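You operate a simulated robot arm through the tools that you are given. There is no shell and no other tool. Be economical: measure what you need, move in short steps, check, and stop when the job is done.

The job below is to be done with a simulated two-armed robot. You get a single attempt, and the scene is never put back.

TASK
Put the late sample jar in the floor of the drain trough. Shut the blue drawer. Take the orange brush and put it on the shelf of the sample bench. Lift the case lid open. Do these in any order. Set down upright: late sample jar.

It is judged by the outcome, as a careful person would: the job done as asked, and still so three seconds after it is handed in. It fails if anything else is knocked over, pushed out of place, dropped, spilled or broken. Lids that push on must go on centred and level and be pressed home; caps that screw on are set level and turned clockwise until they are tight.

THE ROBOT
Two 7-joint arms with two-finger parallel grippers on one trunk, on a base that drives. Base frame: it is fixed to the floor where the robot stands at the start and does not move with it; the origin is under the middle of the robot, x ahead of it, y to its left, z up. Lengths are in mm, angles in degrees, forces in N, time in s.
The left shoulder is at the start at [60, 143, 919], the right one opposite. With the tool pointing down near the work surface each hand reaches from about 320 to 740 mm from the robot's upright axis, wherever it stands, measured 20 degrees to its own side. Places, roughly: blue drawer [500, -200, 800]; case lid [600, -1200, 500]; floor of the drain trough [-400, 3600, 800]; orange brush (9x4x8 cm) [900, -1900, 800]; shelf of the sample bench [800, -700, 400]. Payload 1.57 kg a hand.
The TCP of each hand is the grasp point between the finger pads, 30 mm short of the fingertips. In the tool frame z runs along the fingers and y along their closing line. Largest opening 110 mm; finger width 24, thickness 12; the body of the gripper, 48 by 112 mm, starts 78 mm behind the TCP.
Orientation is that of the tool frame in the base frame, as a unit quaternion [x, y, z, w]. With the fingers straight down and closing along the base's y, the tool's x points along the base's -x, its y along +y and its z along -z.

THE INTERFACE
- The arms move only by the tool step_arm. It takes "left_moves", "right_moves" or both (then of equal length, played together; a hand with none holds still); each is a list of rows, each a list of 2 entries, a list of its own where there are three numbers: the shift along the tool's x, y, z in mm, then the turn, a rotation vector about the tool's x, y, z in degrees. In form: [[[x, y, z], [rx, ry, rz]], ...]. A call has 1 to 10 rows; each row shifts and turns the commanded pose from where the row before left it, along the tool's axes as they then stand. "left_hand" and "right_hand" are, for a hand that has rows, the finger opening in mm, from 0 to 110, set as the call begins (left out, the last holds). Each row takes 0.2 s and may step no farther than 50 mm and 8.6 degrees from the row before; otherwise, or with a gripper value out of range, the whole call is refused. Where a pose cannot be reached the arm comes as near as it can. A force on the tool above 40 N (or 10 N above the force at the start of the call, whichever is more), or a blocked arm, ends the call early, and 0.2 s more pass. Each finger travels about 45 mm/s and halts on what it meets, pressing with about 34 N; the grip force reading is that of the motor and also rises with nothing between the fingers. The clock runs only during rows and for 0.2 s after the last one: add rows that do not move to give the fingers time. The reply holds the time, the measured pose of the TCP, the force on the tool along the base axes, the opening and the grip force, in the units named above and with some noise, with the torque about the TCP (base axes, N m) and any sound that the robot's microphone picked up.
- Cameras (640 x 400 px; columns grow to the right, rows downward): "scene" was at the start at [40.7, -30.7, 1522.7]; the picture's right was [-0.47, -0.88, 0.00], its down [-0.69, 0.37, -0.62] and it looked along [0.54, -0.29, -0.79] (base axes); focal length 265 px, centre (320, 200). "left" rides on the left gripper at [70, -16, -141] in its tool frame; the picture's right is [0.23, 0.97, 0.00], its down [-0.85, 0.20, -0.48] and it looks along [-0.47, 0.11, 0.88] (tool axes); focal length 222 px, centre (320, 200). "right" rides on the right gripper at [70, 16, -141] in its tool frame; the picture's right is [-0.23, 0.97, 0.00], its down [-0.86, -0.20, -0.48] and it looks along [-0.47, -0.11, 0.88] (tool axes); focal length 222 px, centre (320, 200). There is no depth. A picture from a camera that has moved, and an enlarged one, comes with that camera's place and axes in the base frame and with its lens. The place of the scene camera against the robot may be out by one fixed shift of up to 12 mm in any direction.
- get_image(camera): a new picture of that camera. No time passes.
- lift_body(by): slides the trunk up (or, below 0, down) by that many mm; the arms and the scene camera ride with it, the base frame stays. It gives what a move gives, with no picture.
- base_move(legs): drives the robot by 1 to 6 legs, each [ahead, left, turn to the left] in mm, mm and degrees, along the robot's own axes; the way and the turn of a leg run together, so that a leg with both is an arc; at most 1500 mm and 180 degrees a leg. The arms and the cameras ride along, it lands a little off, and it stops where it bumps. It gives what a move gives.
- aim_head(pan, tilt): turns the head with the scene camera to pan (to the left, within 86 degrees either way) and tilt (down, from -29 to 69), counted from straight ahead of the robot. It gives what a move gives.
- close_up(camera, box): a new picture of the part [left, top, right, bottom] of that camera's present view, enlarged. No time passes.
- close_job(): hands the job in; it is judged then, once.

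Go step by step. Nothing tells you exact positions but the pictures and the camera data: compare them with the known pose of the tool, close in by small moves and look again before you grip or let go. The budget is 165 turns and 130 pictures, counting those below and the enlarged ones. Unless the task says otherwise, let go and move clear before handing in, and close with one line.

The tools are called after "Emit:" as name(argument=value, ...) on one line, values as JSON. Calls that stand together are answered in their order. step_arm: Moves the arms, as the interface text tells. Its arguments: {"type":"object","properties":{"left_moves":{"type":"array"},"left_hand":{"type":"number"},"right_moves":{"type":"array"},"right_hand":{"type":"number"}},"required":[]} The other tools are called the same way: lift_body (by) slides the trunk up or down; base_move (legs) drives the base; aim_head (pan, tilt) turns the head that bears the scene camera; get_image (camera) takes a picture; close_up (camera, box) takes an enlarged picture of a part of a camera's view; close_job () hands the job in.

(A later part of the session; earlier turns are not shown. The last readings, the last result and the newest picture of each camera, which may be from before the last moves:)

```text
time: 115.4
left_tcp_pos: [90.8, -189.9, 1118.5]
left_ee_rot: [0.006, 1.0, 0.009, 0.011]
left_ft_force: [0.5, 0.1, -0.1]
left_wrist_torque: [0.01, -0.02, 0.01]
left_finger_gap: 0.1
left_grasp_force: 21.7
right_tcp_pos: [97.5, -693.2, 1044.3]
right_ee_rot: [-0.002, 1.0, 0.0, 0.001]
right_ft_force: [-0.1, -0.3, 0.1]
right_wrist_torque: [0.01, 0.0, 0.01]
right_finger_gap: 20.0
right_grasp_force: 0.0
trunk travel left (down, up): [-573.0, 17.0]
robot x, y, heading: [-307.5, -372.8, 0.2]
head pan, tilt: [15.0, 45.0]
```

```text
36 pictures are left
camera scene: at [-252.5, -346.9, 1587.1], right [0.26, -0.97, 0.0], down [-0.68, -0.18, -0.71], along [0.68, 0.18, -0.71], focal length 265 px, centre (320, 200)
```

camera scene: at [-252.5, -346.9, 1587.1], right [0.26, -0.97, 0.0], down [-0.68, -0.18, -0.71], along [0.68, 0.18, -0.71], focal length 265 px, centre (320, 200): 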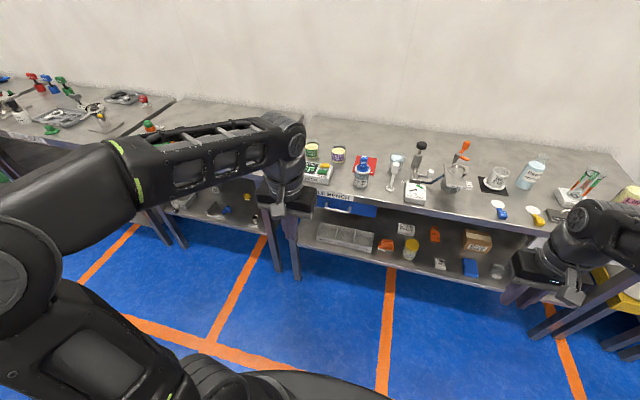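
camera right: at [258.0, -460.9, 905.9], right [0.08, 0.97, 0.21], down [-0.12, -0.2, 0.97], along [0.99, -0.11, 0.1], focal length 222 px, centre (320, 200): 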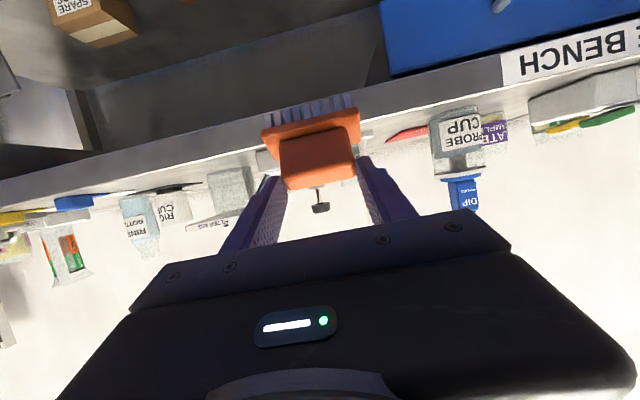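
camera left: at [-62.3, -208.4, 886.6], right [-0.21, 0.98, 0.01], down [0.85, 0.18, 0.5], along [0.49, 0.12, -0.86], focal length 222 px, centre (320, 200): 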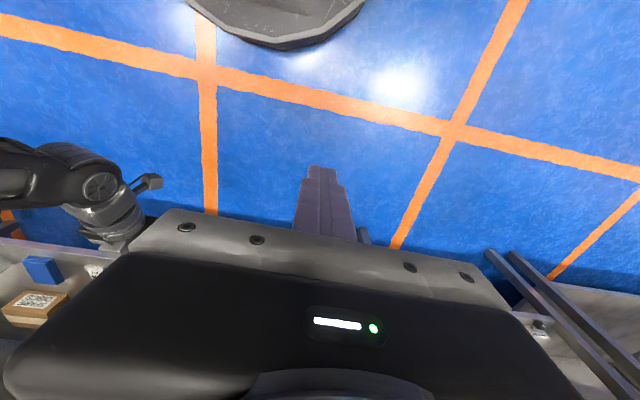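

Late jar at about (727, −169), mid z ≈ 890 (this bench's top is near 850). Drive up to the bench.

Emit:
base_move(legs=[[350, 0, 0]])

Emit:
step_arm(left_moves=[[[-45, 3, 0], [0, 0, 0]], [[-45, 3, 0], [0, 0, 0]], [[-45, 3, 0], [0, 0, 0]], [[-45, 3, 0], [0, 0, 0]], [[-45, 3, 0], [0, 0, 0]], [[0, 0, 0], [0, 0, 0]], [[0, 0, 0], [0, 0, 0]]], left_hand=110)

Emit:
get_image(camera="left")

Emit:
get_image(camera="scene")

```text
time: 117.7
left_tcp_pos: [440.4, -191.5, 1117.6]
left_ee_rot: [0.007, 1.0, 0.009, 0.011]
left_ft_force: [0.2, -0.6, -0.2]
left_wrist_torque: [0.0, -0.01, 0.03]
left_finger_gap: 0.0
left_grasp_force: 21.0
right_tcp_pos: [446.1, -694.6, 1043.3]
right_ee_rot: [-0.001, 1.0, 0.0, 0.001]
right_ft_force: [0.3, -0.2, -0.7]
right_wrist_torque: [-0.03, 0.02, 0.03]
right_finger_gap: 19.8
right_grasp_force: 0.0
trunk travel left (down, up): [-573.0, 17.0]
robot x, y, heading: [43.3, -374.4, -0.2]
head pan, tilt: [15.0, 45.0]
```

```text
time: 119.3
left_tcp_pos: [619.6, -181.4, 1124.3]
left_ee_rot: [0.008, 1.0, 0.009, 0.012]
left_ft_force: [-0.4, -0.1, 0.9]
left_wrist_torque: [-0.02, 0.0, -0.01]
left_finger_gap: 110.2
left_grasp_force: 0.2
left hand out of reach, approached as far as the arm can: row 5
right_tcp_pos: [444.1, -694.9, 1043.7]
right_ee_rot: [-0.001, 1.0, 0.001, 0.002]
right_ft_force: [0.0, -0.7, 0.0]
right_wrist_torque: [-0.04, 0.01, -0.01]
right_finger_gap: 19.9
right_grasp_force: 0.0
trunk travel left (down, up): [-573.0, 17.0]
robot x, y, heading: [44.4, -375.3, -0.1]
head pan, tilt: [15.0, 45.0]
```

```text
35 pictures are left
camera left: at [545.5, -199.5, 1261.6], right [-0.21, 0.98, 0.01], down [0.85, 0.18, 0.5], along [0.49, 0.12, -0.86], focal length 222 px, centre (320, 200)
```

left: 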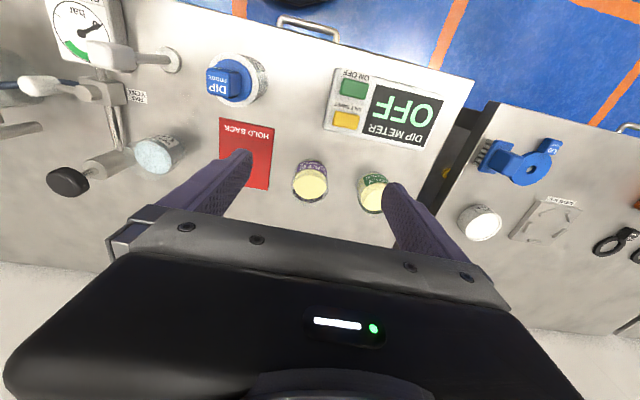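

```text
34 pictures are left
camera scene: at [96.7, -346.5, 1587.1], right [0.26, -0.97, 0.0], down [-0.68, -0.18, -0.71], along [0.68, 0.18, -0.71], focal length 265 px, centre (320, 200)
```

scene: 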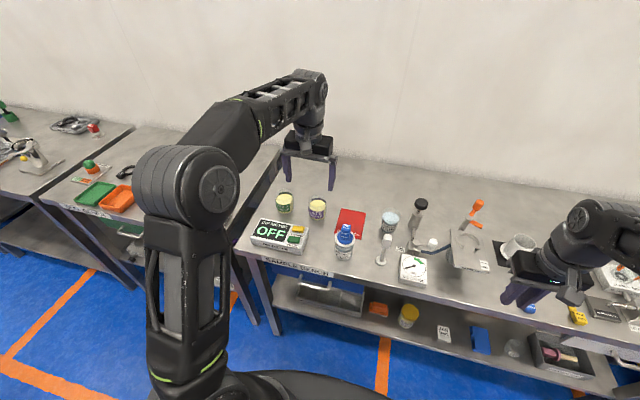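

Emit:
step_arm(left_moves=[[[0, 3, 40], [0, 0, 0]], [[0, 3, 40], [0, 0, 0]], [[-33, 2, 20], [0, 0, 0]], [[-33, 2, 15], [0, 0, 0]], [[-32, 0, 15], [0, 0, 0]]], left_hand=90)

Emit:
get_image(camera="left")

Emit:
close_up(camera="scene", box=[240, 120, 400, 270])

```text
time: 120.5
left_tcp_pos: [722.1, -170.7, 995.2]
left_ee_rot: [0.008, 1.0, 0.01, 0.01]
left_ft_force: [0.1, 0.3, -1.0]
left_wrist_torque: [-0.01, 0.0, 0.0]
left_finger_gap: 90.0
left_grasp_force: 0.0
right_tcp_pos: [447.5, -694.7, 1042.9]
right_ee_rot: [-0.001, 1.0, 0.0, 0.0]
right_ft_force: [0.3, 0.2, -0.6]
right_wrist_torque: [0.01, 0.03, 0.0]
right_finger_gap: 19.7
right_grasp_force: 0.0
trunk travel left (down, up): [-573.0, 17.0]
robot x, y, heading: [42.2, -375.0, -0.0]
head pan, tilt: [15.0, 45.0]
```

```text
33 pictures are left
camera left: at [648.5, -188.9, 1133.9], right [-0.21, 0.98, 0.01], down [0.85, 0.18, 0.5], along [0.49, 0.12, -0.87], focal length 222 px, centre (320, 200)
```

left: 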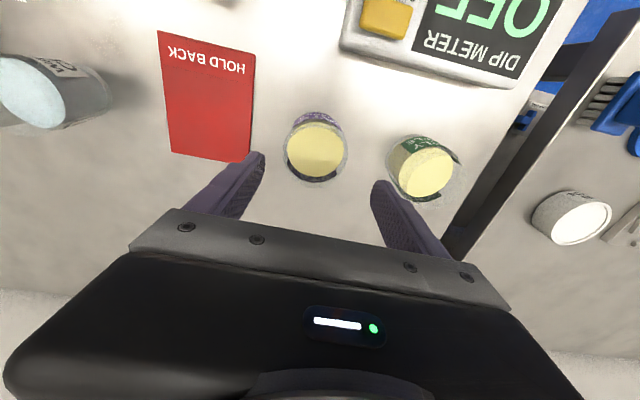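

```text
2.67 times, centred on (320, 195) of scene
camera zoom: at [98.7, -346.9, 1587.0], right [0.26, -0.97, 0.0], down [-0.68, -0.18, -0.71], along [0.68, 0.18, -0.71], focal length 706 px, centre (320, 213)
```

zoom: 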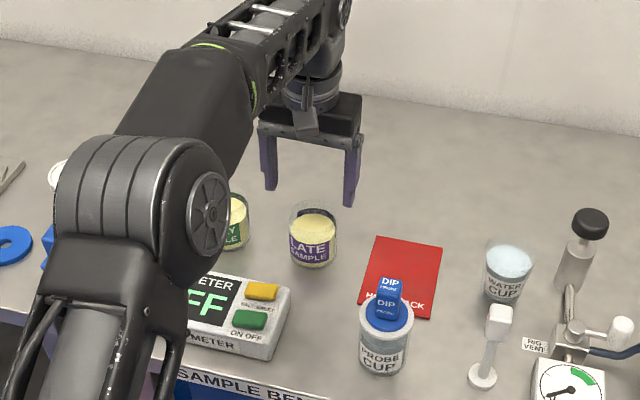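

Jar is nearly centred between the fingers; small y correction, then descend.

Emit:
step_arm(left_moves=[[[0, -4, 30], [0, 0, 0]], [[1, -1, 25], [0, 0, 0]], [[1, -1, 20], [0, 0, 0]]])

Emit:
get_image(camera="left")

Emit:
close_up(camera="scene", box=[240, 120, 400, 270])

```text
time: 121.3
left_tcp_pos: [720.4, -174.7, 922.0]
left_ee_rot: [0.008, 1.0, 0.01, 0.011]
left_ft_force: [0.0, 0.4, -0.2]
left_wrist_torque: [0.01, 0.0, -0.03]
left_finger_gap: 90.0
left_grasp_force: 0.1
right_tcp_pos: [445.5, -694.0, 1043.2]
right_ee_rot: [0.0, 1.0, 0.001, 0.001]
right_ft_force: [0.0, 0.3, -0.3]
right_wrist_torque: [0.02, 0.0, -0.01]
right_finger_gap: 20.2
right_grasp_force: 0.0
trunk travel left (down, up): [-573.0, 17.0]
robot x, y, heading: [46.2, -374.0, -0.2]
head pan, tilt: [15.0, 45.0]
```

```text
31 pictures are left
camera left: at [647.2, -193.5, 1059.7], right [-0.21, 0.98, 0.01], down [0.85, 0.18, 0.5], along [0.49, 0.12, -0.86], focal length 222 px, centre (320, 200)
```

left: 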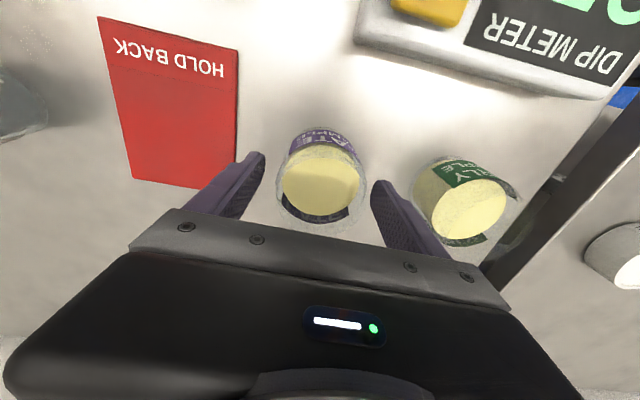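

```text
2.67 times, centred on (320, 195) of scene
camera zoom: at [97.6, -346.8, 1587.1], right [0.26, -0.97, 0.0], down [-0.68, -0.18, -0.71], along [0.68, 0.18, -0.71], focal length 706 px, centre (320, 213)
```

zoom: 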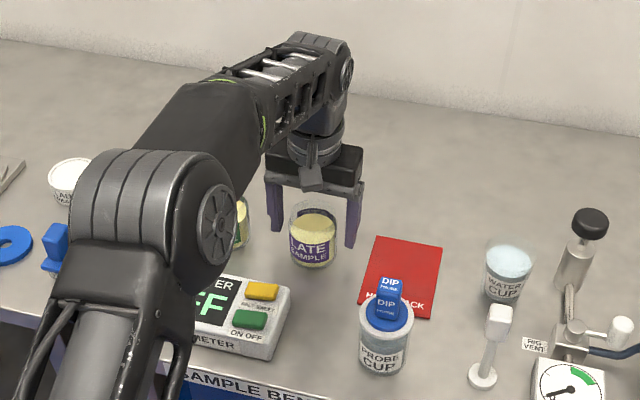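

Emit:
step_arm(left_moves=[[[-5, 1, 15], [0, 0, 0]], [[0, 0, 13], [0, 0, 0]]])

Emit:
get_image(camera="left")

```text
time: 121.9
left_tcp_pos: [726.6, -175.2, 892.6]
left_ee_rot: [0.007, 1.0, 0.009, 0.012]
left_ft_force: [-0.4, -1.0, -0.1]
left_wrist_torque: [0.0, 0.0, 0.02]
left_finger_gap: 89.8
left_grasp_force: 0.1
right_tcp_pos: [445.5, -694.3, 1043.1]
right_ee_rot: [-0.001, 1.0, 0.0, 0.001]
right_ft_force: [0.0, 0.1, -0.2]
right_wrist_torque: [0.01, -0.01, 0.0]
right_finger_gap: 19.7
right_grasp_force: 0.1
trunk travel left (down, up): [-573.0, 17.0]
robot x, y, heading: [42.1, -370.9, 0.0]
head pan, tilt: [15.0, 45.0]
```

```text
29 pictures are left
camera left: at [652.7, -192.7, 1031.6], right [-0.21, 0.98, 0.01], down [0.85, 0.18, 0.5], along [0.49, 0.12, -0.86], focal length 222 px, centre (320, 200)
```

left: 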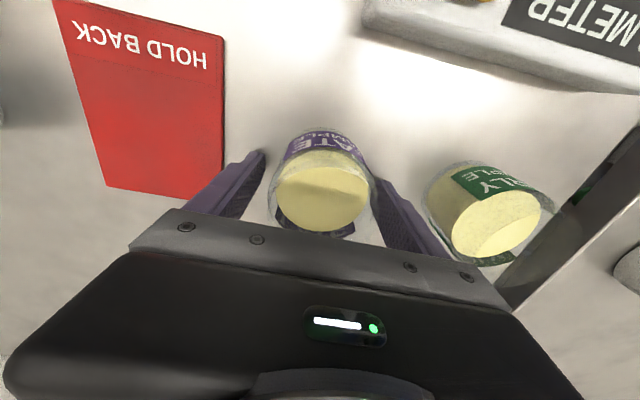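

Well centred. Close on the jar.

Emit:
step_arm(left_moves=[[[0, 0, 0], [0, 0, 0]], [[0, 0, 0], [0, 0, 0]], [[0, 0, 0], [0, 0, 0]], [[0, 0, 0], [0, 0, 0]]], left_hand=50)

Emit:
step_arm(left_moves=[[[0, 0, -10], [0, 0, 0]], [[0, 0, -15], [0, 0, 0]], [[0, 0, -20], [0, 0, 0]], [[0, 0, -20], [0, 0, 0]]])

Emit:
get_image(camera="left")

```text
time: 122.9
left_tcp_pos: [726.2, -174.8, 892.5]
left_ee_rot: [0.008, 1.0, 0.009, 0.011]
left_ft_force: [0.0, 0.6, -0.5]
left_wrist_torque: [-0.05, 0.0, -0.01]
left_finger_gap: 64.9
left_grasp_force: 34.2
right_tcp_pos: [445.7, -695.7, 1042.9]
right_ee_rot: [-0.001, 1.0, 0.0, 0.001]
right_ft_force: [-0.2, -0.3, -0.3]
right_wrist_torque: [0.01, -0.01, -0.02]
right_finger_gap: 20.2
right_grasp_force: 0.0
trunk travel left (down, up): [-573.0, 17.0]
robot x, y, heading: [41.2, -370.6, -0.0]
head pan, tilt: [15.0, 45.0]
```

```text
time: 123.9
left_tcp_pos: [726.4, -177.4, 958.2]
left_ee_rot: [0.008, 1.0, 0.01, 0.012]
left_ft_force: [0.1, 0.9, -1.4]
left_wrist_torque: [0.0, -0.02, -0.02]
left_finger_gap: 64.9
left_grasp_force: 34.0
right_tcp_pos: [445.5, -694.0, 1042.8]
right_ee_rot: [-0.001, 1.0, 0.0, 0.001]
right_ft_force: [0.8, 0.5, -0.3]
right_wrist_torque: [0.04, -0.04, 0.01]
right_finger_gap: 19.9
right_grasp_force: 0.3
trunk travel left (down, up): [-573.0, 17.0]
robot x, y, heading: [45.2, -370.3, -0.1]
head pan, tilt: [15.0, 45.0]
```

```text
28 pictures are left
camera left: at [651.3, -194.2, 1096.5], right [-0.21, 0.98, 0.01], down [0.85, 0.18, 0.5], along [0.49, 0.12, -0.86], focal length 222 px, centre (320, 200)
```

left: 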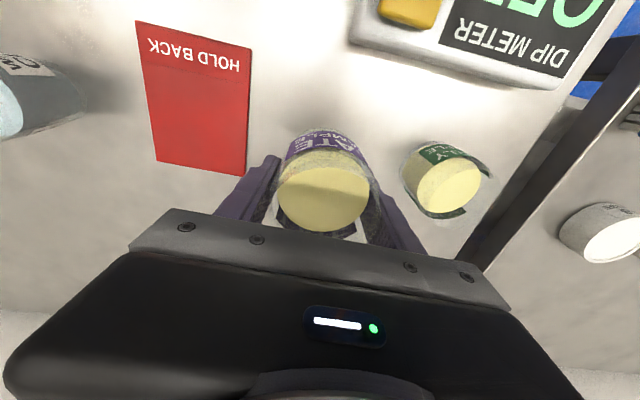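

Jar lifted. Raise a bit more and draw it in toward the robot before driving.

Emit:
step_arm(left_moves=[[[0, 0, -20], [0, 0, 0]], [[0, 0, -25], [0, 0, 0]], [[10, 0, -20], [0, 0, 0]], [[25, 0, -10], [0, 0, 0]], [[30, 0, 0], [0, 0, 0]], [[30, 0, 0], [0, 0, 0]], [[30, 0, 0], [0, 0, 0]], [[30, 0, 0], [0, 0, 0]], [[30, 0, 0], [0, 0, 0]], [[20, 0, 0], [0, 0, 0]]])

Emit:
base_move(legs=[[-300, 0, 0], [-150, 0, 0]])

Emit:
aim_head(pan=80, tilt=20)

Emit:
close_up(camera="scene", box=[0, 50, 400, 300])

```text
time: 126.1
left_tcp_pos: [517.8, -174.3, 1027.3]
left_ee_rot: [0.008, 1.0, 0.009, 0.011]
left_ft_force: [0.9, 1.0, -1.6]
left_wrist_torque: [0.01, 0.0, -0.03]
left_finger_gap: 65.0
left_grasp_force: 33.9
right_tcp_pos: [445.5, -694.1, 1043.4]
right_ee_rot: [0.0, 1.0, 0.0, 0.001]
right_ft_force: [0.1, -0.4, -0.9]
right_wrist_torque: [-0.01, 0.01, 0.02]
right_finger_gap: 19.9
right_grasp_force: 0.0
trunk travel left (down, up): [-573.0, 17.0]
robot x, y, heading: [42.3, -366.6, 0.0]
head pan, tilt: [15.0, 45.0]
```

```text
time: 129.1
left_tcp_pos: [66.5, -174.3, 1028.8]
left_ee_rot: [0.008, 1.0, 0.011, 0.011]
left_ft_force: [-0.3, -0.1, -1.5]
left_wrist_torque: [0.01, -0.03, -0.02]
left_finger_gap: 64.9
left_grasp_force: 34.1
right_tcp_pos: [-5.4, -693.9, 1042.7]
right_ee_rot: [-0.002, 1.0, 0.0, 0.002]
right_ft_force: [-0.4, 0.6, 0.0]
right_wrist_torque: [-0.02, -0.04, 0.0]
right_finger_gap: 19.9
right_grasp_force: 0.1
trunk travel left (down, up): [-573.0, 17.0]
robot x, y, heading: [-408.2, -370.3, -0.1]
head pan, tilt: [15.0, 45.0]
```

```text
time: 130.5
left_tcp_pos: [66.1, -173.7, 1026.9]
left_ee_rot: [0.009, 1.0, 0.01, 0.011]
left_ft_force: [0.5, 0.4, -1.9]
left_wrist_torque: [0.02, 0.0, -0.01]
left_finger_gap: 64.8
left_grasp_force: 34.3
right_tcp_pos: [-6.1, -692.7, 1042.7]
right_ee_rot: [-0.002, 1.0, 0.0, 0.001]
right_ft_force: [-0.3, -0.2, -0.1]
right_wrist_torque: [0.01, -0.04, 0.01]
right_finger_gap: 19.7
right_grasp_force: 0.1
trunk travel left (down, up): [-573.0, 17.0]
robot x, y, heading: [-406.7, -371.5, -0.1]
head pan, tilt: [80.0, 20.0]
```

```text
1.60 times, centred on (200, 175) of scene
camera zoom: at [-416.4, -275.7, 1625.7], right [0.98, -0.17, 0.0], down [-0.06, -0.34, -0.94], along [0.16, 0.93, -0.34], focal length 424 px, centre (512, 240)
```

zoom: 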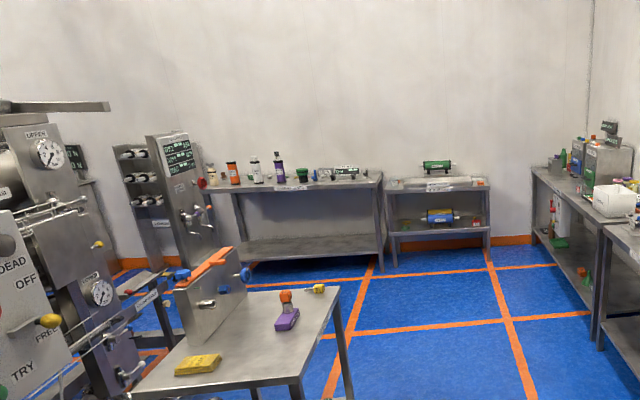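

The trough is the low stand at the far wall with the green roller. The corridor at x ≈ −400 is clear; I drive sideways there and turn to face it.

Emit:
base_move(legs=[[100, 0, 0], [0, 1400, 0], [0, 1400, 0], [0, 0, 90]])

Emit:
aim_head(pan=0, tilt=35)

Emit:
get_image(camera="scene")

```text
time: 148.6
left_tcp_pos: [-520.5, 2903.1, 1027.4]
left_ee_rot: [-0.704, 0.71, 0.015, 0.001]
left_ft_force: [-0.7, 0.1, -1.6]
left_wrist_torque: [0.03, -0.02, 0.04]
left_finger_gap: 65.0
left_grasp_force: 33.6
right_tcp_pos: [1.7, 2831.7, 1043.5]
right_ee_rot: [0.711, -0.704, 0.0, -0.001]
right_ft_force: [0.1, 0.2, -0.5]
right_wrist_torque: [-0.01, 0.0, 0.0]
right_finger_gap: 20.0
right_grasp_force: 0.1
trunk travel left (down, up): [-573.0, 17.0]
robot x, y, heading: [-314.5, 2427.3, 90.2]
head pan, tilt: [80.0, 20.0]
```

```text
time: 150.2
left_tcp_pos: [-519.7, 2901.7, 1028.1]
left_ee_rot: [-0.703, 0.711, 0.015, 0.001]
left_ft_force: [-0.3, -0.4, -2.3]
left_wrist_torque: [0.03, 0.0, 0.01]
left_finger_gap: 65.0
left_grasp_force: 33.9
right_tcp_pos: [1.6, 2833.7, 1044.4]
right_ee_rot: [0.711, -0.704, 0.0, -0.002]
right_ft_force: [-0.2, -0.2, -0.9]
right_wrist_torque: [0.0, 0.04, -0.01]
right_finger_gap: 20.0
right_grasp_force: 0.2
trunk travel left (down, up): [-573.0, 17.0]
robot x, y, heading: [-318.8, 2431.9, 90.4]
head pan, tilt: [0.0, 35.0]
```

```text
26 pictures are left
camera scene: at [-313.8, 2492.6, 1601.9], right [1.0, 0.01, 0.0], down [0.0, -0.57, -0.82], along [-0.01, 0.82, -0.57], focal length 265 px, centre (320, 200)
```

scene: 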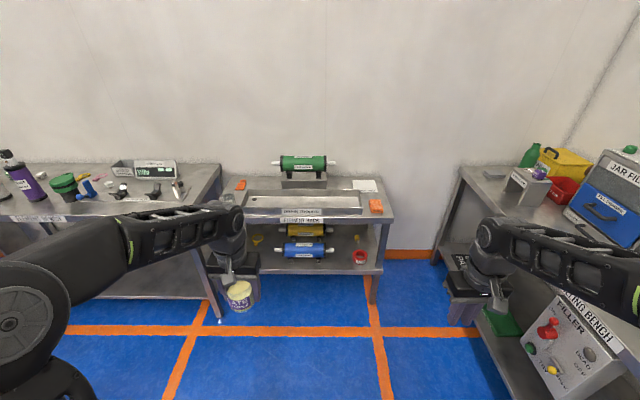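

Emit:
close_up(camera="scene", box=[210, 140, 410, 265])

```text
3.20 times, centred on (310, 202) of scene
camera zoom: at [-313.8, 2492.6, 1601.9], right [1.0, 0.01, 0.0], down [0.0, -0.57, -0.82], along [-0.01, 0.82, -0.57], focal length 847 px, centre (352, 192)
```

zoom: 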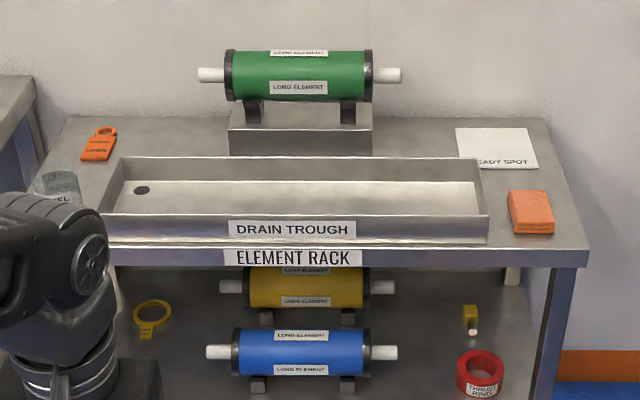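

The trough floor spans about x −674…−112, y 3515…3665. I'll set the jar at about (−520, 3592), clear of the drain hole. Approach.

Emit:
base_move(legs=[[0, 60, -0.4], [520, 0, 0]])

Emit:
get_image(camera="scene")

Emit:
get_image(camera="left")

```text
time: 153.8
left_tcp_pos: [-573.3, 3422.1, 1028.3]
left_ee_rot: [-0.7, 0.714, 0.015, 0.001]
left_ft_force: [0.3, 0.0, -1.8]
left_wrist_torque: [-0.03, 0.0, -0.03]
left_finger_gap: 61.0
left_grasp_force: 34.4
right_tcp_pos: [-53.2, 3346.3, 1041.5]
right_ee_rot: [-0.706, 0.708, 0.001, 0.0]
right_ft_force: [0.2, -0.5, 0.3]
right_wrist_torque: [0.0, -0.01, -0.03]
right_finger_gap: 19.8
right_grasp_force: 0.1
trunk travel left (down, up): [-573.0, 17.0]
robot x, y, heading: [-373.7, 2946.4, 89.4]
head pan, tilt: [0.0, 35.0]
```

```text
24 pictures are left
camera scene: at [-371.5, 3009.7, 1601.9], right [1.0, 0.0, 0.0], down [0.0, -0.57, -0.82], along [0.0, 0.82, -0.57], focal length 265 px, centre (320, 200)
```

scene: 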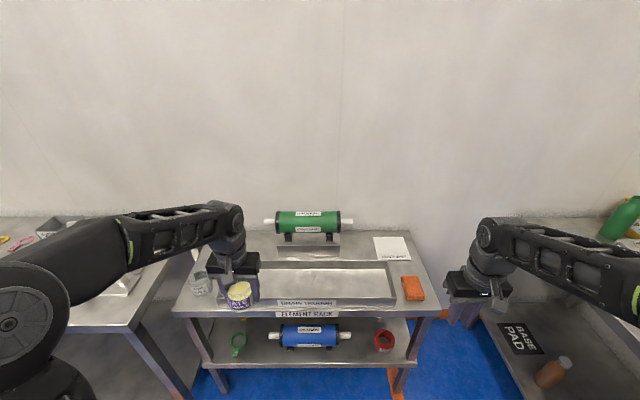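

```text
23 pictures are left
camera left: at [-556.0, 3348.3, 1166.0], right [-0.98, -0.21, 0.01], down [-0.17, 0.85, 0.5], along [-0.12, 0.49, -0.87], focal length 222 px, centre (320, 200)
```

left: 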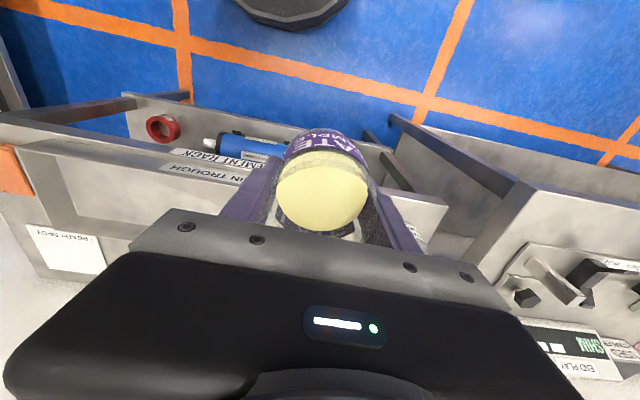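

Emit:
close_up(camera="scene", box=[180, 230, 300, 330])

Emit:
close_up(camera="left", box=[220, 110, 420, 250])

```text
4.00 times, centred on (240, 280) of scene
camera zoom: at [-371.5, 3009.7, 1601.9], right [1.0, 0.0, 0.0], down [0.0, -0.57, -0.82], along [0.0, 0.82, -0.57], focal length 1059 px, centre (640, -120)
```

zoom: 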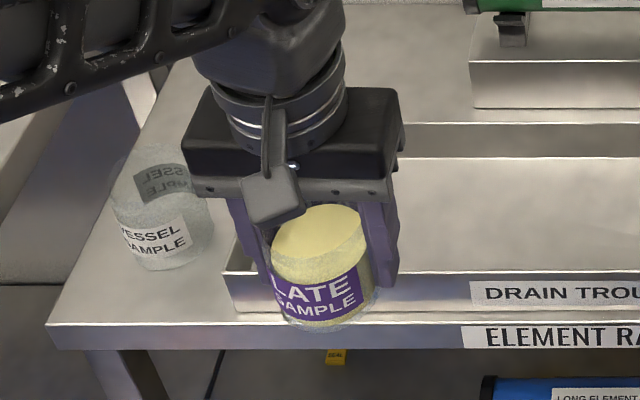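

```text
2.86 times, centred on (320, 180) of left
camera zoom: at [-556.0, 3348.3, 1166.0], right [-0.98, -0.21, 0.01], down [-0.17, 0.85, 0.5], along [-0.12, 0.49, -0.87], focal length 635 px, centre (320, 257)
```

zoom: 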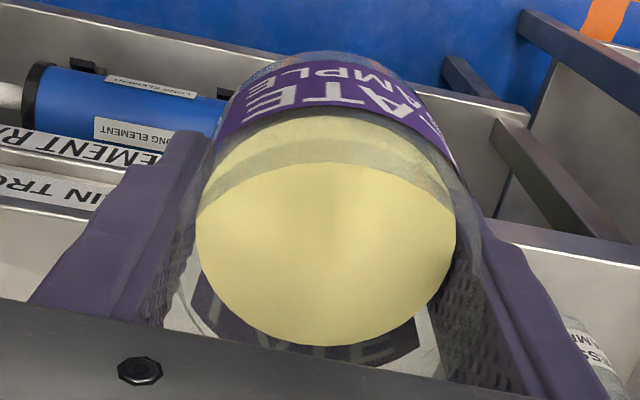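

The jar has pivoted in the pads: its top leans forward by roughly 15°. I move it over the trough and pitch the hand to bring the jar upright again.

Emit:
step_arm(left_moves=[[[-25, -8, 0], [0, -2, 0]], [[-25, -8, 0], [0, -3, 0]], [[-25, -8, 0], [0, -3, 0]], [[-25, -8, 0], [0, -3, 0]], [[-25, -8, 0], [0, -3, 0]], [[-20, -8, 0], [0, 0, 0]], [[-10, -2, 0], [0, 0, 0]], [[0, 0, 0], [0, 0, 0]]])

Emit:
close_up(camera="scene", box=[200, 200, 340, 300])

Emit:
close_up(camera="left", box=[170, 80, 470, 260])

```text
time: 155.6
left_tcp_pos: [-521.1, 3572.1, 1049.2]
left_ee_rot: [-0.693, 0.708, 0.1, 0.088]
left_ft_force: [0.1, -0.3, -2.4]
left_wrist_torque: [0.02, -0.02, -0.03]
left_finger_gap: 61.0
left_grasp_force: 34.0
right_tcp_pos: [-53.8, 3346.6, 1043.0]
right_ee_rot: [-0.706, 0.708, 0.001, 0.0]
right_ft_force: [-0.3, -0.2, 0.3]
right_wrist_torque: [0.05, -0.03, -0.02]
right_finger_gap: 20.2
right_grasp_force: 0.1
trunk travel left (down, up): [-573.0, 17.0]
robot x, y, heading: [-376.8, 2948.2, 89.7]
head pan, tilt: [0.0, 35.0]
```

```text
4.00 times, centred on (270, 250) of scene
camera zoom: at [-371.5, 3008.9, 1601.9], right [1.0, 0.0, 0.0], down [0.0, -0.57, -0.82], along [0.0, 0.82, -0.57], focal length 1059 px, centre (520, 0)
```

zoom: 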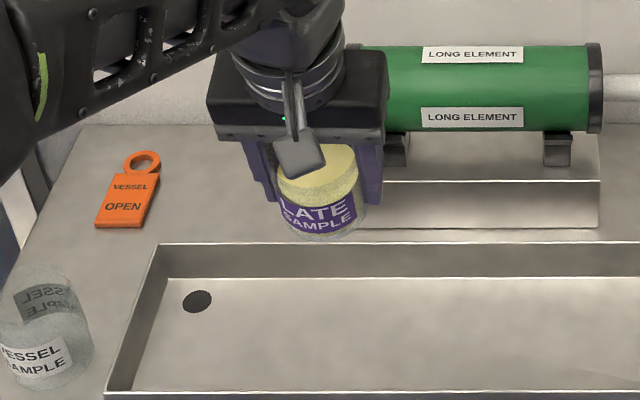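

```text
2.13 times, centred on (320, 170) of left
camera zoom: at [-504.0, 3467.8, 1165.8], right [-0.98, -0.2, -0.04], down [-0.17, 0.7, 0.69], along [-0.11, 0.68, -0.72], focal length 474 px, centre (320, 264)
```

zoom: 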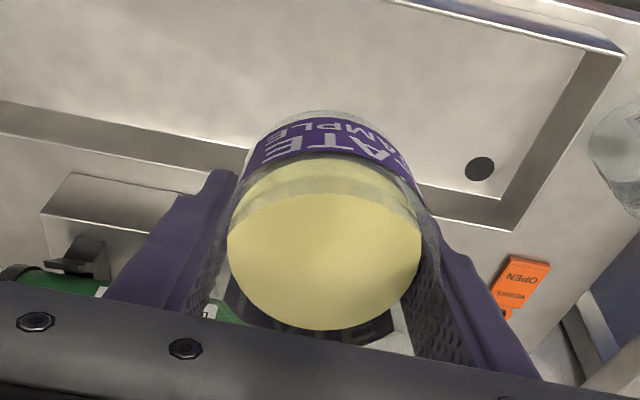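

Trough floor measured at z≈790 (drain hole), interior y ≈ 3548–3696. I trim the tilt, move forward ~50 mm and descend partway.

Emit:
step_arm(left_moves=[[[-15, 0, 5], [0, -2.5, 0]], [[-16, 0, 5], [0, 0, 0]], [[-16, 0, 5], [0, 0, 0]], [[8, 0, 24], [0, 0, 0]], [[8, 0, 24], [0, 0, 0]], [[8, 0, 24], [0, 0, 0]], [[8, 0, 24], [0, 0, 0]], [[8, 0, 24], [0, 0, 0]], [[0, 0, 0], [0, 0, 0]]])

Emit:
close_up(camera="scene", box=[200, 210, 340, 310])

Emit:
get_image(camera="left")

```text
time: 157.6
left_tcp_pos: [-522.2, 3618.5, 921.8]
left_ee_rot: [-0.691, 0.706, 0.116, 0.104]
left_ft_force: [0.1, -0.9, -0.9]
left_wrist_torque: [-0.02, 0.02, -0.03]
left_finger_gap: 60.6
left_grasp_force: 33.5
right_tcp_pos: [-53.5, 3346.2, 1042.7]
right_ee_rot: [-0.707, 0.707, 0.001, 0.001]
right_ft_force: [0.2, -0.4, 0.4]
right_wrist_torque: [0.01, 0.03, 0.02]
right_finger_gap: 20.0
right_grasp_force: 0.0
trunk travel left (down, up): [-573.0, 17.0]
robot x, y, heading: [-376.3, 2944.7, 89.5]
head pan, tilt: [0.0, 35.0]
```

```text
4.00 times, centred on (270, 260) of scene
camera zoom: at [-371.5, 3008.7, 1601.9], right [1.0, 0.0, 0.0], down [0.0, -0.57, -0.82], along [0.0, 0.82, -0.57], focal length 1059 px, centre (520, -40)
```

zoom: 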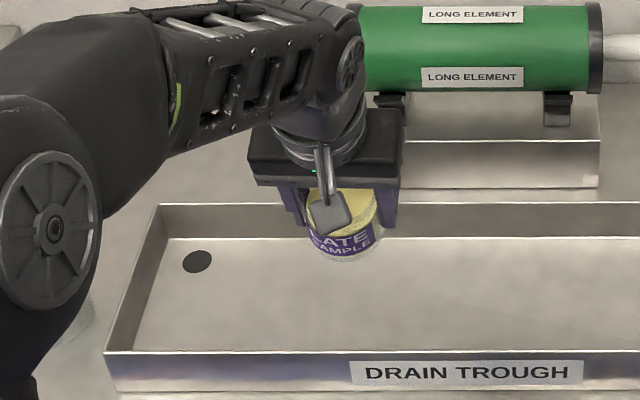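

```text
17 pictures are left
camera left: at [-505.6, 3510.4, 1033.5], right [-0.98, -0.2, -0.05], down [-0.17, 0.67, 0.72], along [-0.11, 0.71, -0.69], focal length 222 px, centre (320, 200)
```

left: 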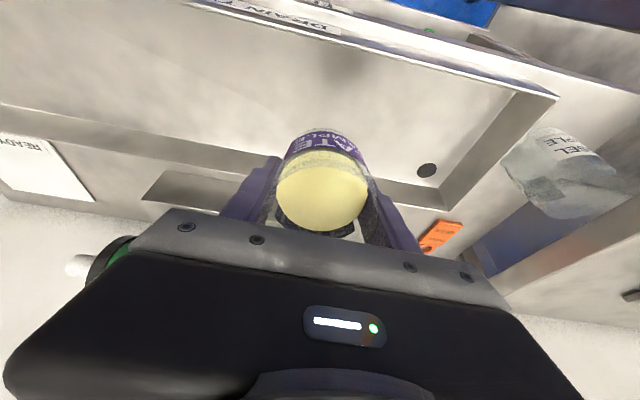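

The elbow would come low near the table edge, so I back the base 70 mm and extend the arm instead, staying above the walls.

Emit:
base_move(legs=[[-70, 0, 0]])

Emit:
step_arm(left_moves=[[[-19, 0, 6], [0, 0, 0]], [[-19, 0, 6], [0, 0, 0]], [[-17, 0, 6], [0, 0, 0]], [[-10, 0, 3], [0, 0, 0]], [[8, 0, 24], [0, 0, 0]], [[0, 0, 0], [0, 0, 0]]])

Emit:
get_image(camera="scene")

```text
time: 158.6
left_tcp_pos: [-522.1, 3549.3, 923.2]
left_ee_rot: [-0.69, 0.707, 0.116, 0.104]
left_ft_force: [0.5, -0.5, -2.0]
left_wrist_torque: [0.02, 0.02, 0.0]
left_finger_gap: 60.7
left_grasp_force: 34.1
right_tcp_pos: [-52.8, 3274.3, 1043.7]
right_ee_rot: [-0.706, 0.708, 0.001, 0.001]
right_ft_force: [-0.1, -0.1, -0.8]
right_wrist_torque: [0.05, -0.01, 0.01]
right_finger_gap: 20.1
right_grasp_force: 0.1
trunk travel left (down, up): [-573.0, 17.0]
robot x, y, heading: [-377.5, 2873.9, 89.6]
head pan, tilt: [0.0, 35.0]
```

```text
time: 160.0
left_tcp_pos: [-520.7, 3618.8, 896.0]
left_ee_rot: [-0.691, 0.707, 0.115, 0.103]
left_ft_force: [-0.4, 0.9, -1.6]
left_wrist_torque: [0.01, 0.01, 0.0]
left_finger_gap: 61.0
left_grasp_force: 33.9
right_tcp_pos: [-52.7, 3276.5, 1043.0]
right_ee_rot: [-0.706, 0.708, 0.001, 0.001]
right_ft_force: [-0.2, -1.1, -0.1]
right_wrist_torque: [0.01, 0.03, 0.0]
right_finger_gap: 19.9
right_grasp_force: 0.1
trunk travel left (down, up): [-573.0, 17.0]
robot x, y, heading: [-378.8, 2879.5, 89.7]
head pan, tilt: [0.0, 35.0]
```

```text
16 pictures are left
camera scene: at [-371.8, 2938.7, 1601.9], right [1.0, 0.0, 0.0], down [0.0, -0.57, -0.82], along [0.0, 0.82, -0.57], focal length 265 px, centre (320, 200)
```

scene: 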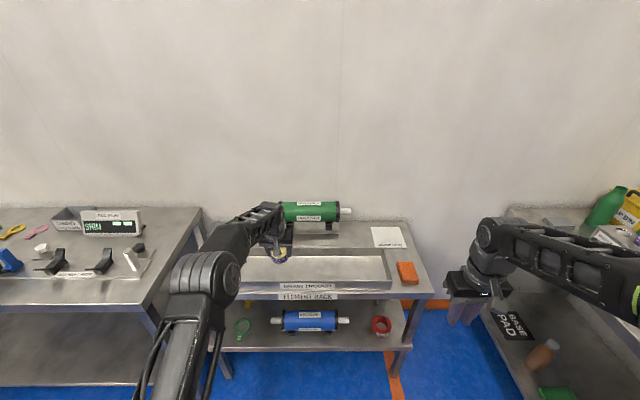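

Emit:
step_arm(left_moves=[[[3, 0, 9.5], [0, 0, 0]], [[3, 0, 9.5], [0, 0, 0]], [[2.4, 0, 7.6], [0, 0, 0]], [[2.4, 0, 7.6], [0, 0, 0]], [[0, 0, 0], [0, 0, 0]]])

Emit:
close_up(camera="left", box=[170, 60, 470, 260])

Emit:
close_up(camera="scene", box=[220, 220, 340, 300])

```text
time: 161.2
left_tcp_pos: [-520.8, 3618.9, 861.8]
left_ee_rot: [-0.691, 0.706, 0.116, 0.104]
left_ft_force: [0.2, -0.4, -1.2]
left_wrist_torque: [-0.01, 0.0, -0.01]
left_finger_gap: 60.9
left_grasp_force: 34.3
right_tcp_pos: [-54.4, 3276.4, 1043.5]
right_ee_rot: [-0.707, 0.708, 0.001, 0.001]
right_ft_force: [-0.7, -0.2, 0.0]
right_wrist_torque: [-0.01, -0.02, 0.02]
right_finger_gap: 19.9
right_grasp_force: 0.1
trunk travel left (down, up): [-573.0, 17.0]
robot x, y, heading: [-375.1, 2877.0, 89.4]
head pan, tilt: [0.0, 35.0]
```

```text
2.00 times, centred on (320, 160) of left
camera zoom: at [-506.0, 3509.3, 972.4], right [-0.98, -0.2, -0.05], down [-0.17, 0.67, 0.72], along [-0.11, 0.71, -0.69], focal length 444 px, centre (320, 280)
```

zoom: 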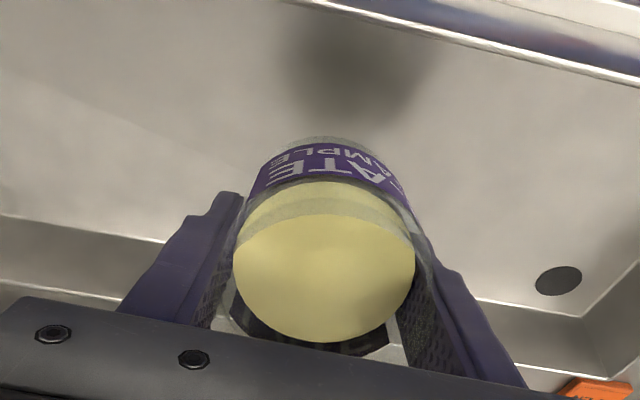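

```text
5.00 times, centred on (280, 260) of scene
camera zoom: at [-371.8, 2939.0, 1601.9], right [1.0, 0.0, 0.0], down [0.0, -0.57, -0.82], along [0.0, 0.82, -0.57], focal length 1324 px, centre (520, -100)
```

zoom: 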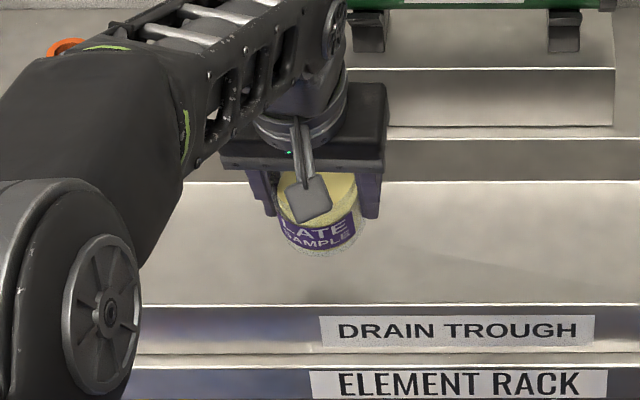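

Emit:
step_arm(left_moves=[[[1.2, 0, 3.8], [0, 0, 0]], [[1.2, 0, 3.8], [0, 0, 0]], [[1.2, 0, 3.8], [0, 0, 0]], [[0, 0, 0], [0, 0, 0]]])

Emit:
step_arm(left_moves=[[[0.6, 0, 1.9], [0, 0, 0]], [[0.6, 0, 1.9], [0, 0, 0]], [[0.6, 0, 1.9], [0, 0, 0]], [[0, 0, 0], [0, 0, 0]]])

```text
time: 162.2
left_tcp_pos: [-521.4, 3618.9, 848.1]
left_ee_rot: [-0.69, 0.707, 0.115, 0.104]
left_ft_force: [-0.1, 0.8, -1.1]
left_wrist_torque: [0.0, 0.0, 0.04]
left_finger_gap: 60.6
left_grasp_force: 34.4
right_tcp_pos: [-53.2, 3277.4, 1043.3]
right_ee_rot: [-0.706, 0.708, 0.001, 0.0]
right_ft_force: [0.0, -0.3, 0.1]
right_wrist_torque: [-0.01, 0.0, 0.0]
right_finger_gap: 20.2
right_grasp_force: 0.0
trunk travel left (down, up): [-573.0, 17.0]
robot x, y, heading: [-376.1, 2876.9, 89.4]
head pan, tilt: [0.0, 35.0]
```

```text
time: 163.2
left_tcp_pos: [-521.3, 3619.3, 842.0]
left_ee_rot: [-0.691, 0.706, 0.116, 0.104]
left_ft_force: [0.1, -0.5, -1.7]
left_wrist_torque: [-0.01, -0.01, 0.0]
left_finger_gap: 60.9
left_grasp_force: 34.3
right_tcp_pos: [-53.1, 3274.8, 1042.5]
right_ee_rot: [-0.706, 0.708, 0.0, 0.0]
right_ft_force: [0.6, 0.1, -1.2]
right_wrist_torque: [-0.01, -0.02, -0.02]
right_finger_gap: 20.0
right_grasp_force: 0.1
trunk travel left (down, up): [-573.0, 17.0]
robot x, y, heading: [-377.9, 2872.3, 89.6]
head pan, tilt: [0.0, 35.0]
```

Emit:
step_arm(left_moves=[[[0.6, 0, 1.9], [0, 0, 0]], [[0.6, 0, 1.9], [0, 0, 0]], [[0, 0, 0], [0, 0, 0]]])

Emit:
close_up(camera="left", box=[170, 60, 470, 260])

```text
time: 164.0
left_tcp_pos: [-522.1, 3620.5, 838.6]
left_ee_rot: [-0.691, 0.706, 0.115, 0.103]
left_ft_force: [-0.3, -0.3, -1.7]
left_wrist_torque: [0.03, 0.02, -0.03]
left_finger_gap: 60.5
left_grasp_force: 33.8
right_tcp_pos: [-52.5, 3276.8, 1043.8]
right_ee_rot: [-0.707, 0.707, 0.0, 0.001]
right_ft_force: [0.2, 0.0, 1.1]
right_wrist_torque: [0.01, -0.03, -0.02]
right_finger_gap: 20.1
right_grasp_force: 0.1
trunk travel left (down, up): [-573.0, 17.0]
robot x, y, heading: [-374.8, 2874.5, 89.6]
head pan, tilt: [0.0, 35.0]
```

```text
2.00 times, centred on (320, 160) of left
camera zoom: at [-506.2, 3509.4, 950.6], right [-0.98, -0.2, -0.05], down [-0.17, 0.67, 0.72], along [-0.11, 0.71, -0.69], focal length 444 px, centre (320, 280)
```

zoom: 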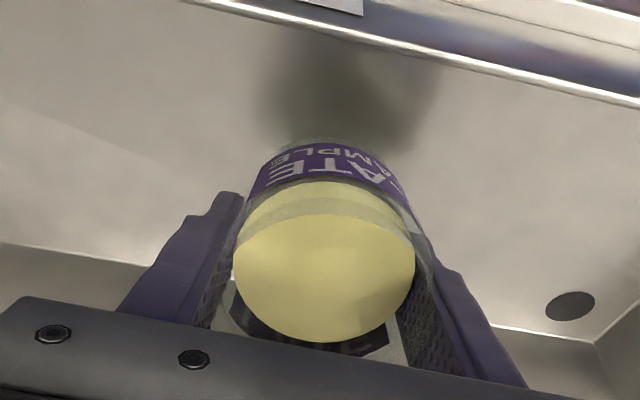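

Emit:
step_arm(left_moves=[[[0.6, 0, 1.9], [0, 0, 0]], [[0.6, 0, 1.9], [0, 0, 0]], [[0.6, 0, 1.9], [0, 0, 0]], [[0, 0, 0], [0, 0, 0]]])

Emit:
step_arm(left_moves=[[[0.5, 0, 1.4], [0, 0, 0]], [[0.5, 0, 1.4], [0, 0, 0]], [[0, 0, 0], [0, 0, 0]]])

```text
time: 165.0
left_tcp_pos: [-522.1, 3619.0, 831.6]
left_ee_rot: [-0.69, 0.707, 0.114, 0.104]
left_ft_force: [0.2, 0.3, -1.5]
left_wrist_torque: [0.02, 0.01, 0.01]
left_finger_gap: 60.8
left_grasp_force: 33.9
right_tcp_pos: [-54.5, 3275.3, 1043.0]
right_ee_rot: [-0.706, 0.708, 0.001, 0.001]
right_ft_force: [-0.2, 0.1, 0.0]
right_wrist_torque: [-0.07, 0.02, 0.0]
right_finger_gap: 19.7
right_grasp_force: 0.1
trunk travel left (down, up): [-573.0, 17.0]
robot x, y, heading: [-377.8, 2879.5, 89.9]
head pan, tilt: [0.0, 35.0]
```

```text
time: 165.8
left_tcp_pos: [-522.5, 3619.9, 830.1]
left_ee_rot: [-0.691, 0.706, 0.115, 0.103]
left_ft_force: [0.4, -0.9, -1.4]
left_wrist_torque: [-0.02, -0.01, 0.01]
left_finger_gap: 60.5
left_grasp_force: 33.8
right_tcp_pos: [-53.6, 3276.9, 1043.0]
right_ee_rot: [-0.706, 0.708, 0.001, 0.0]
right_ft_force: [0.2, 0.2, 0.4]
right_wrist_torque: [0.0, 0.01, -0.03]
right_finger_gap: 20.1
right_grasp_force: 0.0
trunk travel left (down, up): [-573.0, 17.0]
robot x, y, heading: [-376.4, 2876.2, 90.1]
head pan, tilt: [0.0, 35.0]
```

Emit:
step_arm(left_moves=[[[0.6, 0, 1.9], [0, 0, 0]], [[0.6, 0, 1.9], [0, 0, 0]], [[0, 0, 0], [0, 0, 0]]])

Emit:
close_up(camera="scene", box=[250, 235, 330, 290])

```text
time: 166.6
left_tcp_pos: [-522.3, 3619.0, 825.9]
left_ee_rot: [-0.69, 0.707, 0.114, 0.103]
left_ft_force: [0.9, -0.4, -2.1]
left_wrist_torque: [0.03, -0.01, 0.01]
left_finger_gap: 61.0
left_grasp_force: 33.8
right_tcp_pos: [-52.8, 3277.3, 1042.6]
right_ee_rot: [-0.707, 0.708, 0.001, 0.001]
right_ft_force: [0.0, 0.1, 0.4]
right_wrist_torque: [-0.01, 0.01, -0.02]
right_finger_gap: 19.9
right_grasp_force: 0.1
trunk travel left (down, up): [-573.0, 17.0]
robot x, y, heading: [-375.8, 2876.3, 89.8]
head pan, tilt: [0.0, 35.0]
```

```text
7.27 times, centred on (290, 262) of scene
camera zoom: at [-371.9, 2939.1, 1601.9], right [1.0, 0.0, 0.0], down [0.0, -0.57, -0.82], along [0.0, 0.82, -0.57], focal length 1925 px, centre (538, -254)
```

zoom: 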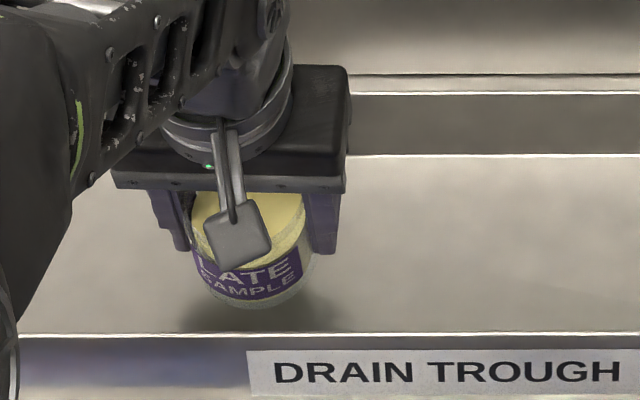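

Emit:
step_arm(left_moves=[[[0.6, 0, 1.9], [0, 0, 0]], [[0.6, 0, 1.9], [0, 0, 0]], [[0, 0, 0], [0, 0, 0]]])

Emit:
step_arm(left_moves=[[[0.6, 0, 1.9], [0, 0, 0]], [[0.6, 0, 1.9], [0, 0, 0]], [[0, 0, 0], [0, 0, 0]]])

```text
time: 167.4
left_tcp_pos: [-522.1, 3620.1, 821.8]
left_ee_rot: [-0.691, 0.706, 0.115, 0.104]
left_ft_force: [-0.6, 1.0, -2.3]
left_wrist_torque: [0.01, 0.02, -0.02]
left_finger_gap: 60.6
left_grasp_force: 34.4
right_tcp_pos: [-52.9, 3276.3, 1043.3]
right_ee_rot: [-0.706, 0.708, 0.001, 0.001]
right_ft_force: [0.3, 0.5, 0.6]
right_wrist_torque: [-0.01, 0.01, -0.02]
right_finger_gap: 20.1
right_grasp_force: 0.0
trunk travel left (down, up): [-573.0, 17.0]
robot x, y, heading: [-378.8, 2876.5, 89.7]
head pan, tilt: [0.0, 35.0]
```

```text
time: 168.2
left_tcp_pos: [-523.1, 3618.9, 817.6]
left_ee_rot: [-0.69, 0.707, 0.115, 0.104]
left_ft_force: [-0.4, 0.2, -2.0]
left_wrist_torque: [-0.03, -0.01, 0.01]
left_finger_gap: 60.9
left_grasp_force: 33.8
right_tcp_pos: [-52.5, 3276.5, 1043.3]
right_ee_rot: [-0.706, 0.708, 0.0, 0.001]
right_ft_force: [0.3, 0.4, 0.0]
right_wrist_torque: [0.01, -0.01, -0.02]
right_finger_gap: 20.0
right_grasp_force: 0.1
trunk travel left (down, up): [-573.0, 17.0]
robot x, y, heading: [-372.1, 2872.3, 89.9]
head pan, tilt: [0.0, 35.0]
```

Emit:
step_arm(left_moves=[[[0.6, 0, 1.9], [0, 0, 0]], [[0.6, 0, 1.9], [0, 0, 0]], [[0.6, 0, 1.9], [0, 0, 0]], [[0, 0, 0], [0, 0, 0]]])

Emit:
close_up(camera="left", box=[170, 60, 470, 260])

```text
time: 169.2
left_tcp_pos: [-522.5, 3619.1, 810.4]
left_ee_rot: [-0.69, 0.706, 0.116, 0.104]
left_ft_force: [-0.7, 0.0, -1.6]
left_wrist_torque: [0.01, 0.0, 0.01]
left_finger_gap: 60.8
left_grasp_force: 33.0
right_tcp_pos: [-53.0, 3276.1, 1043.5]
right_ee_rot: [-0.707, 0.708, 0.001, 0.002]
right_ft_force: [-0.5, 0.4, 0.0]
right_wrist_torque: [0.03, 0.04, 0.01]
right_finger_gap: 20.1
right_grasp_force: 0.1
trunk travel left (down, up): [-573.0, 17.0]
robot x, y, heading: [-378.5, 2872.9, 89.9]
head pan, tilt: [0.0, 35.0]
```

```text
2.00 times, centred on (320, 160) of left
camera zoom: at [-506.9, 3509.3, 923.4], right [-0.98, -0.2, -0.05], down [-0.17, 0.67, 0.72], along [-0.11, 0.71, -0.69], focal length 444 px, centre (320, 280)
```

zoom: 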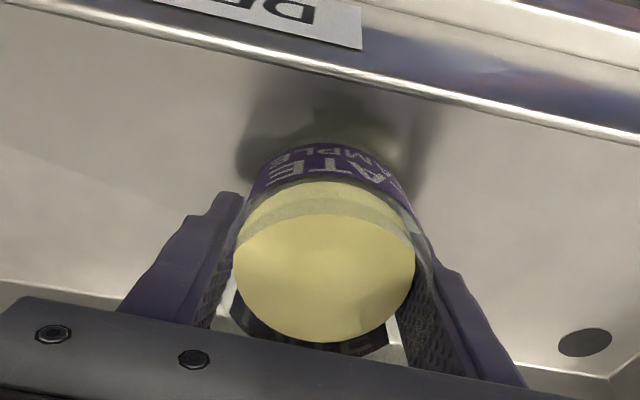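

Contact shadow is closing; continue gently.

Emit:
step_arm(left_moves=[[[0.6, 0, 1.9], [0, 0, 0]], [[0.6, 0, 1.9], [0, 0, 0]], [[0, 0, 0], [0, 0, 0]]])

Emit:
step_arm(left_moves=[[[0.6, 0, 1.9], [0, 0, 0]], [[0.6, 0, 1.9], [0, 0, 0]], [[0, 0, 0], [0, 0, 0]]])

```text
time: 170.0
left_tcp_pos: [-522.5, 3618.5, 810.6]
left_ee_rot: [-0.691, 0.706, 0.119, 0.105]
left_ft_force: [0.5, -2.4, 15.4]
left_wrist_torque: [-0.5, 0.05, -0.04]
left_finger_gap: 60.8
left_grasp_force: 34.1
right_tcp_pos: [-53.8, 3274.0, 1043.2]
right_ee_rot: [-0.706, 0.708, 0.002, 0.001]
right_ft_force: [-1.1, -0.2, 0.1]
right_wrist_torque: [-0.01, -0.02, -0.01]
right_finger_gap: 20.3
right_grasp_force: 0.0
trunk travel left (down, up): [-573.0, 17.0]
robot x, y, heading: [-378.3, 2872.3, 89.7]
head pan, tilt: [0.0, 35.0]
```

```text
time: 170.8
left_tcp_pos: [-522.0, 3619.2, 808.3]
left_ee_rot: [-0.691, 0.705, 0.119, 0.107]
left_ft_force: [-0.4, -0.4, 36.8]
left_wrist_torque: [-1.09, 0.07, 0.01]
left_finger_gap: 60.8
left_grasp_force: 34.1
right_tcp_pos: [-53.0, 3273.2, 1045.0]
right_ee_rot: [-0.706, 0.708, 0.002, 0.001]
right_ft_force: [0.2, 0.6, -0.4]
right_wrist_torque: [0.02, 0.01, -0.01]
right_finger_gap: 20.3
right_grasp_force: 0.0
trunk travel left (down, up): [-573.0, 17.0]
robot x, y, heading: [-373.0, 2875.3, 89.8]
head pan, tilt: [0.0, 35.0]
```

Emit:
close_up(camera="scene", box=[250, 235, 330, 290])

Emit:
close_up(camera="left", box=[220, 80, 420, 230])

```text
7.27 times, centred on (290, 262) of scene
camera zoom: at [-370.9, 2934.3, 1602.4], right [1.0, -0.01, 0.0], down [0.0, -0.57, -0.82], along [0.0, 0.82, -0.57], focal length 1925 px, centre (538, -254)
```

zoom: 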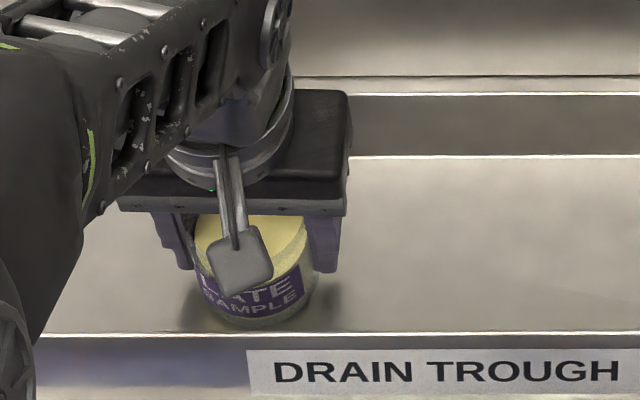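

```text
2.67 times, centred on (320, 155) of left
camera zoom: at [-506.5, 3508.3, 920.8], right [-0.98, -0.2, -0.05], down [-0.17, 0.66, 0.73], along [-0.11, 0.72, -0.68], focal length 592 px, centre (320, 320)
```

zoom: 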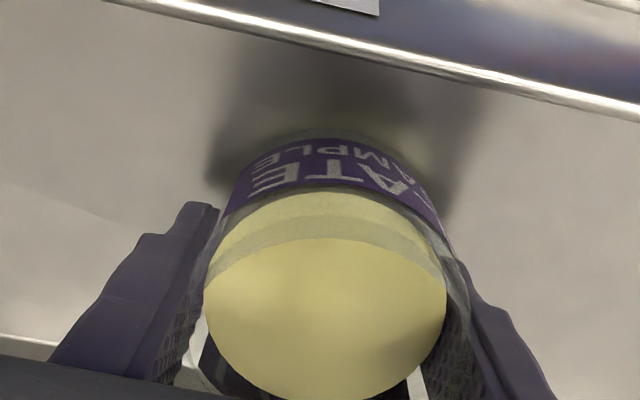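

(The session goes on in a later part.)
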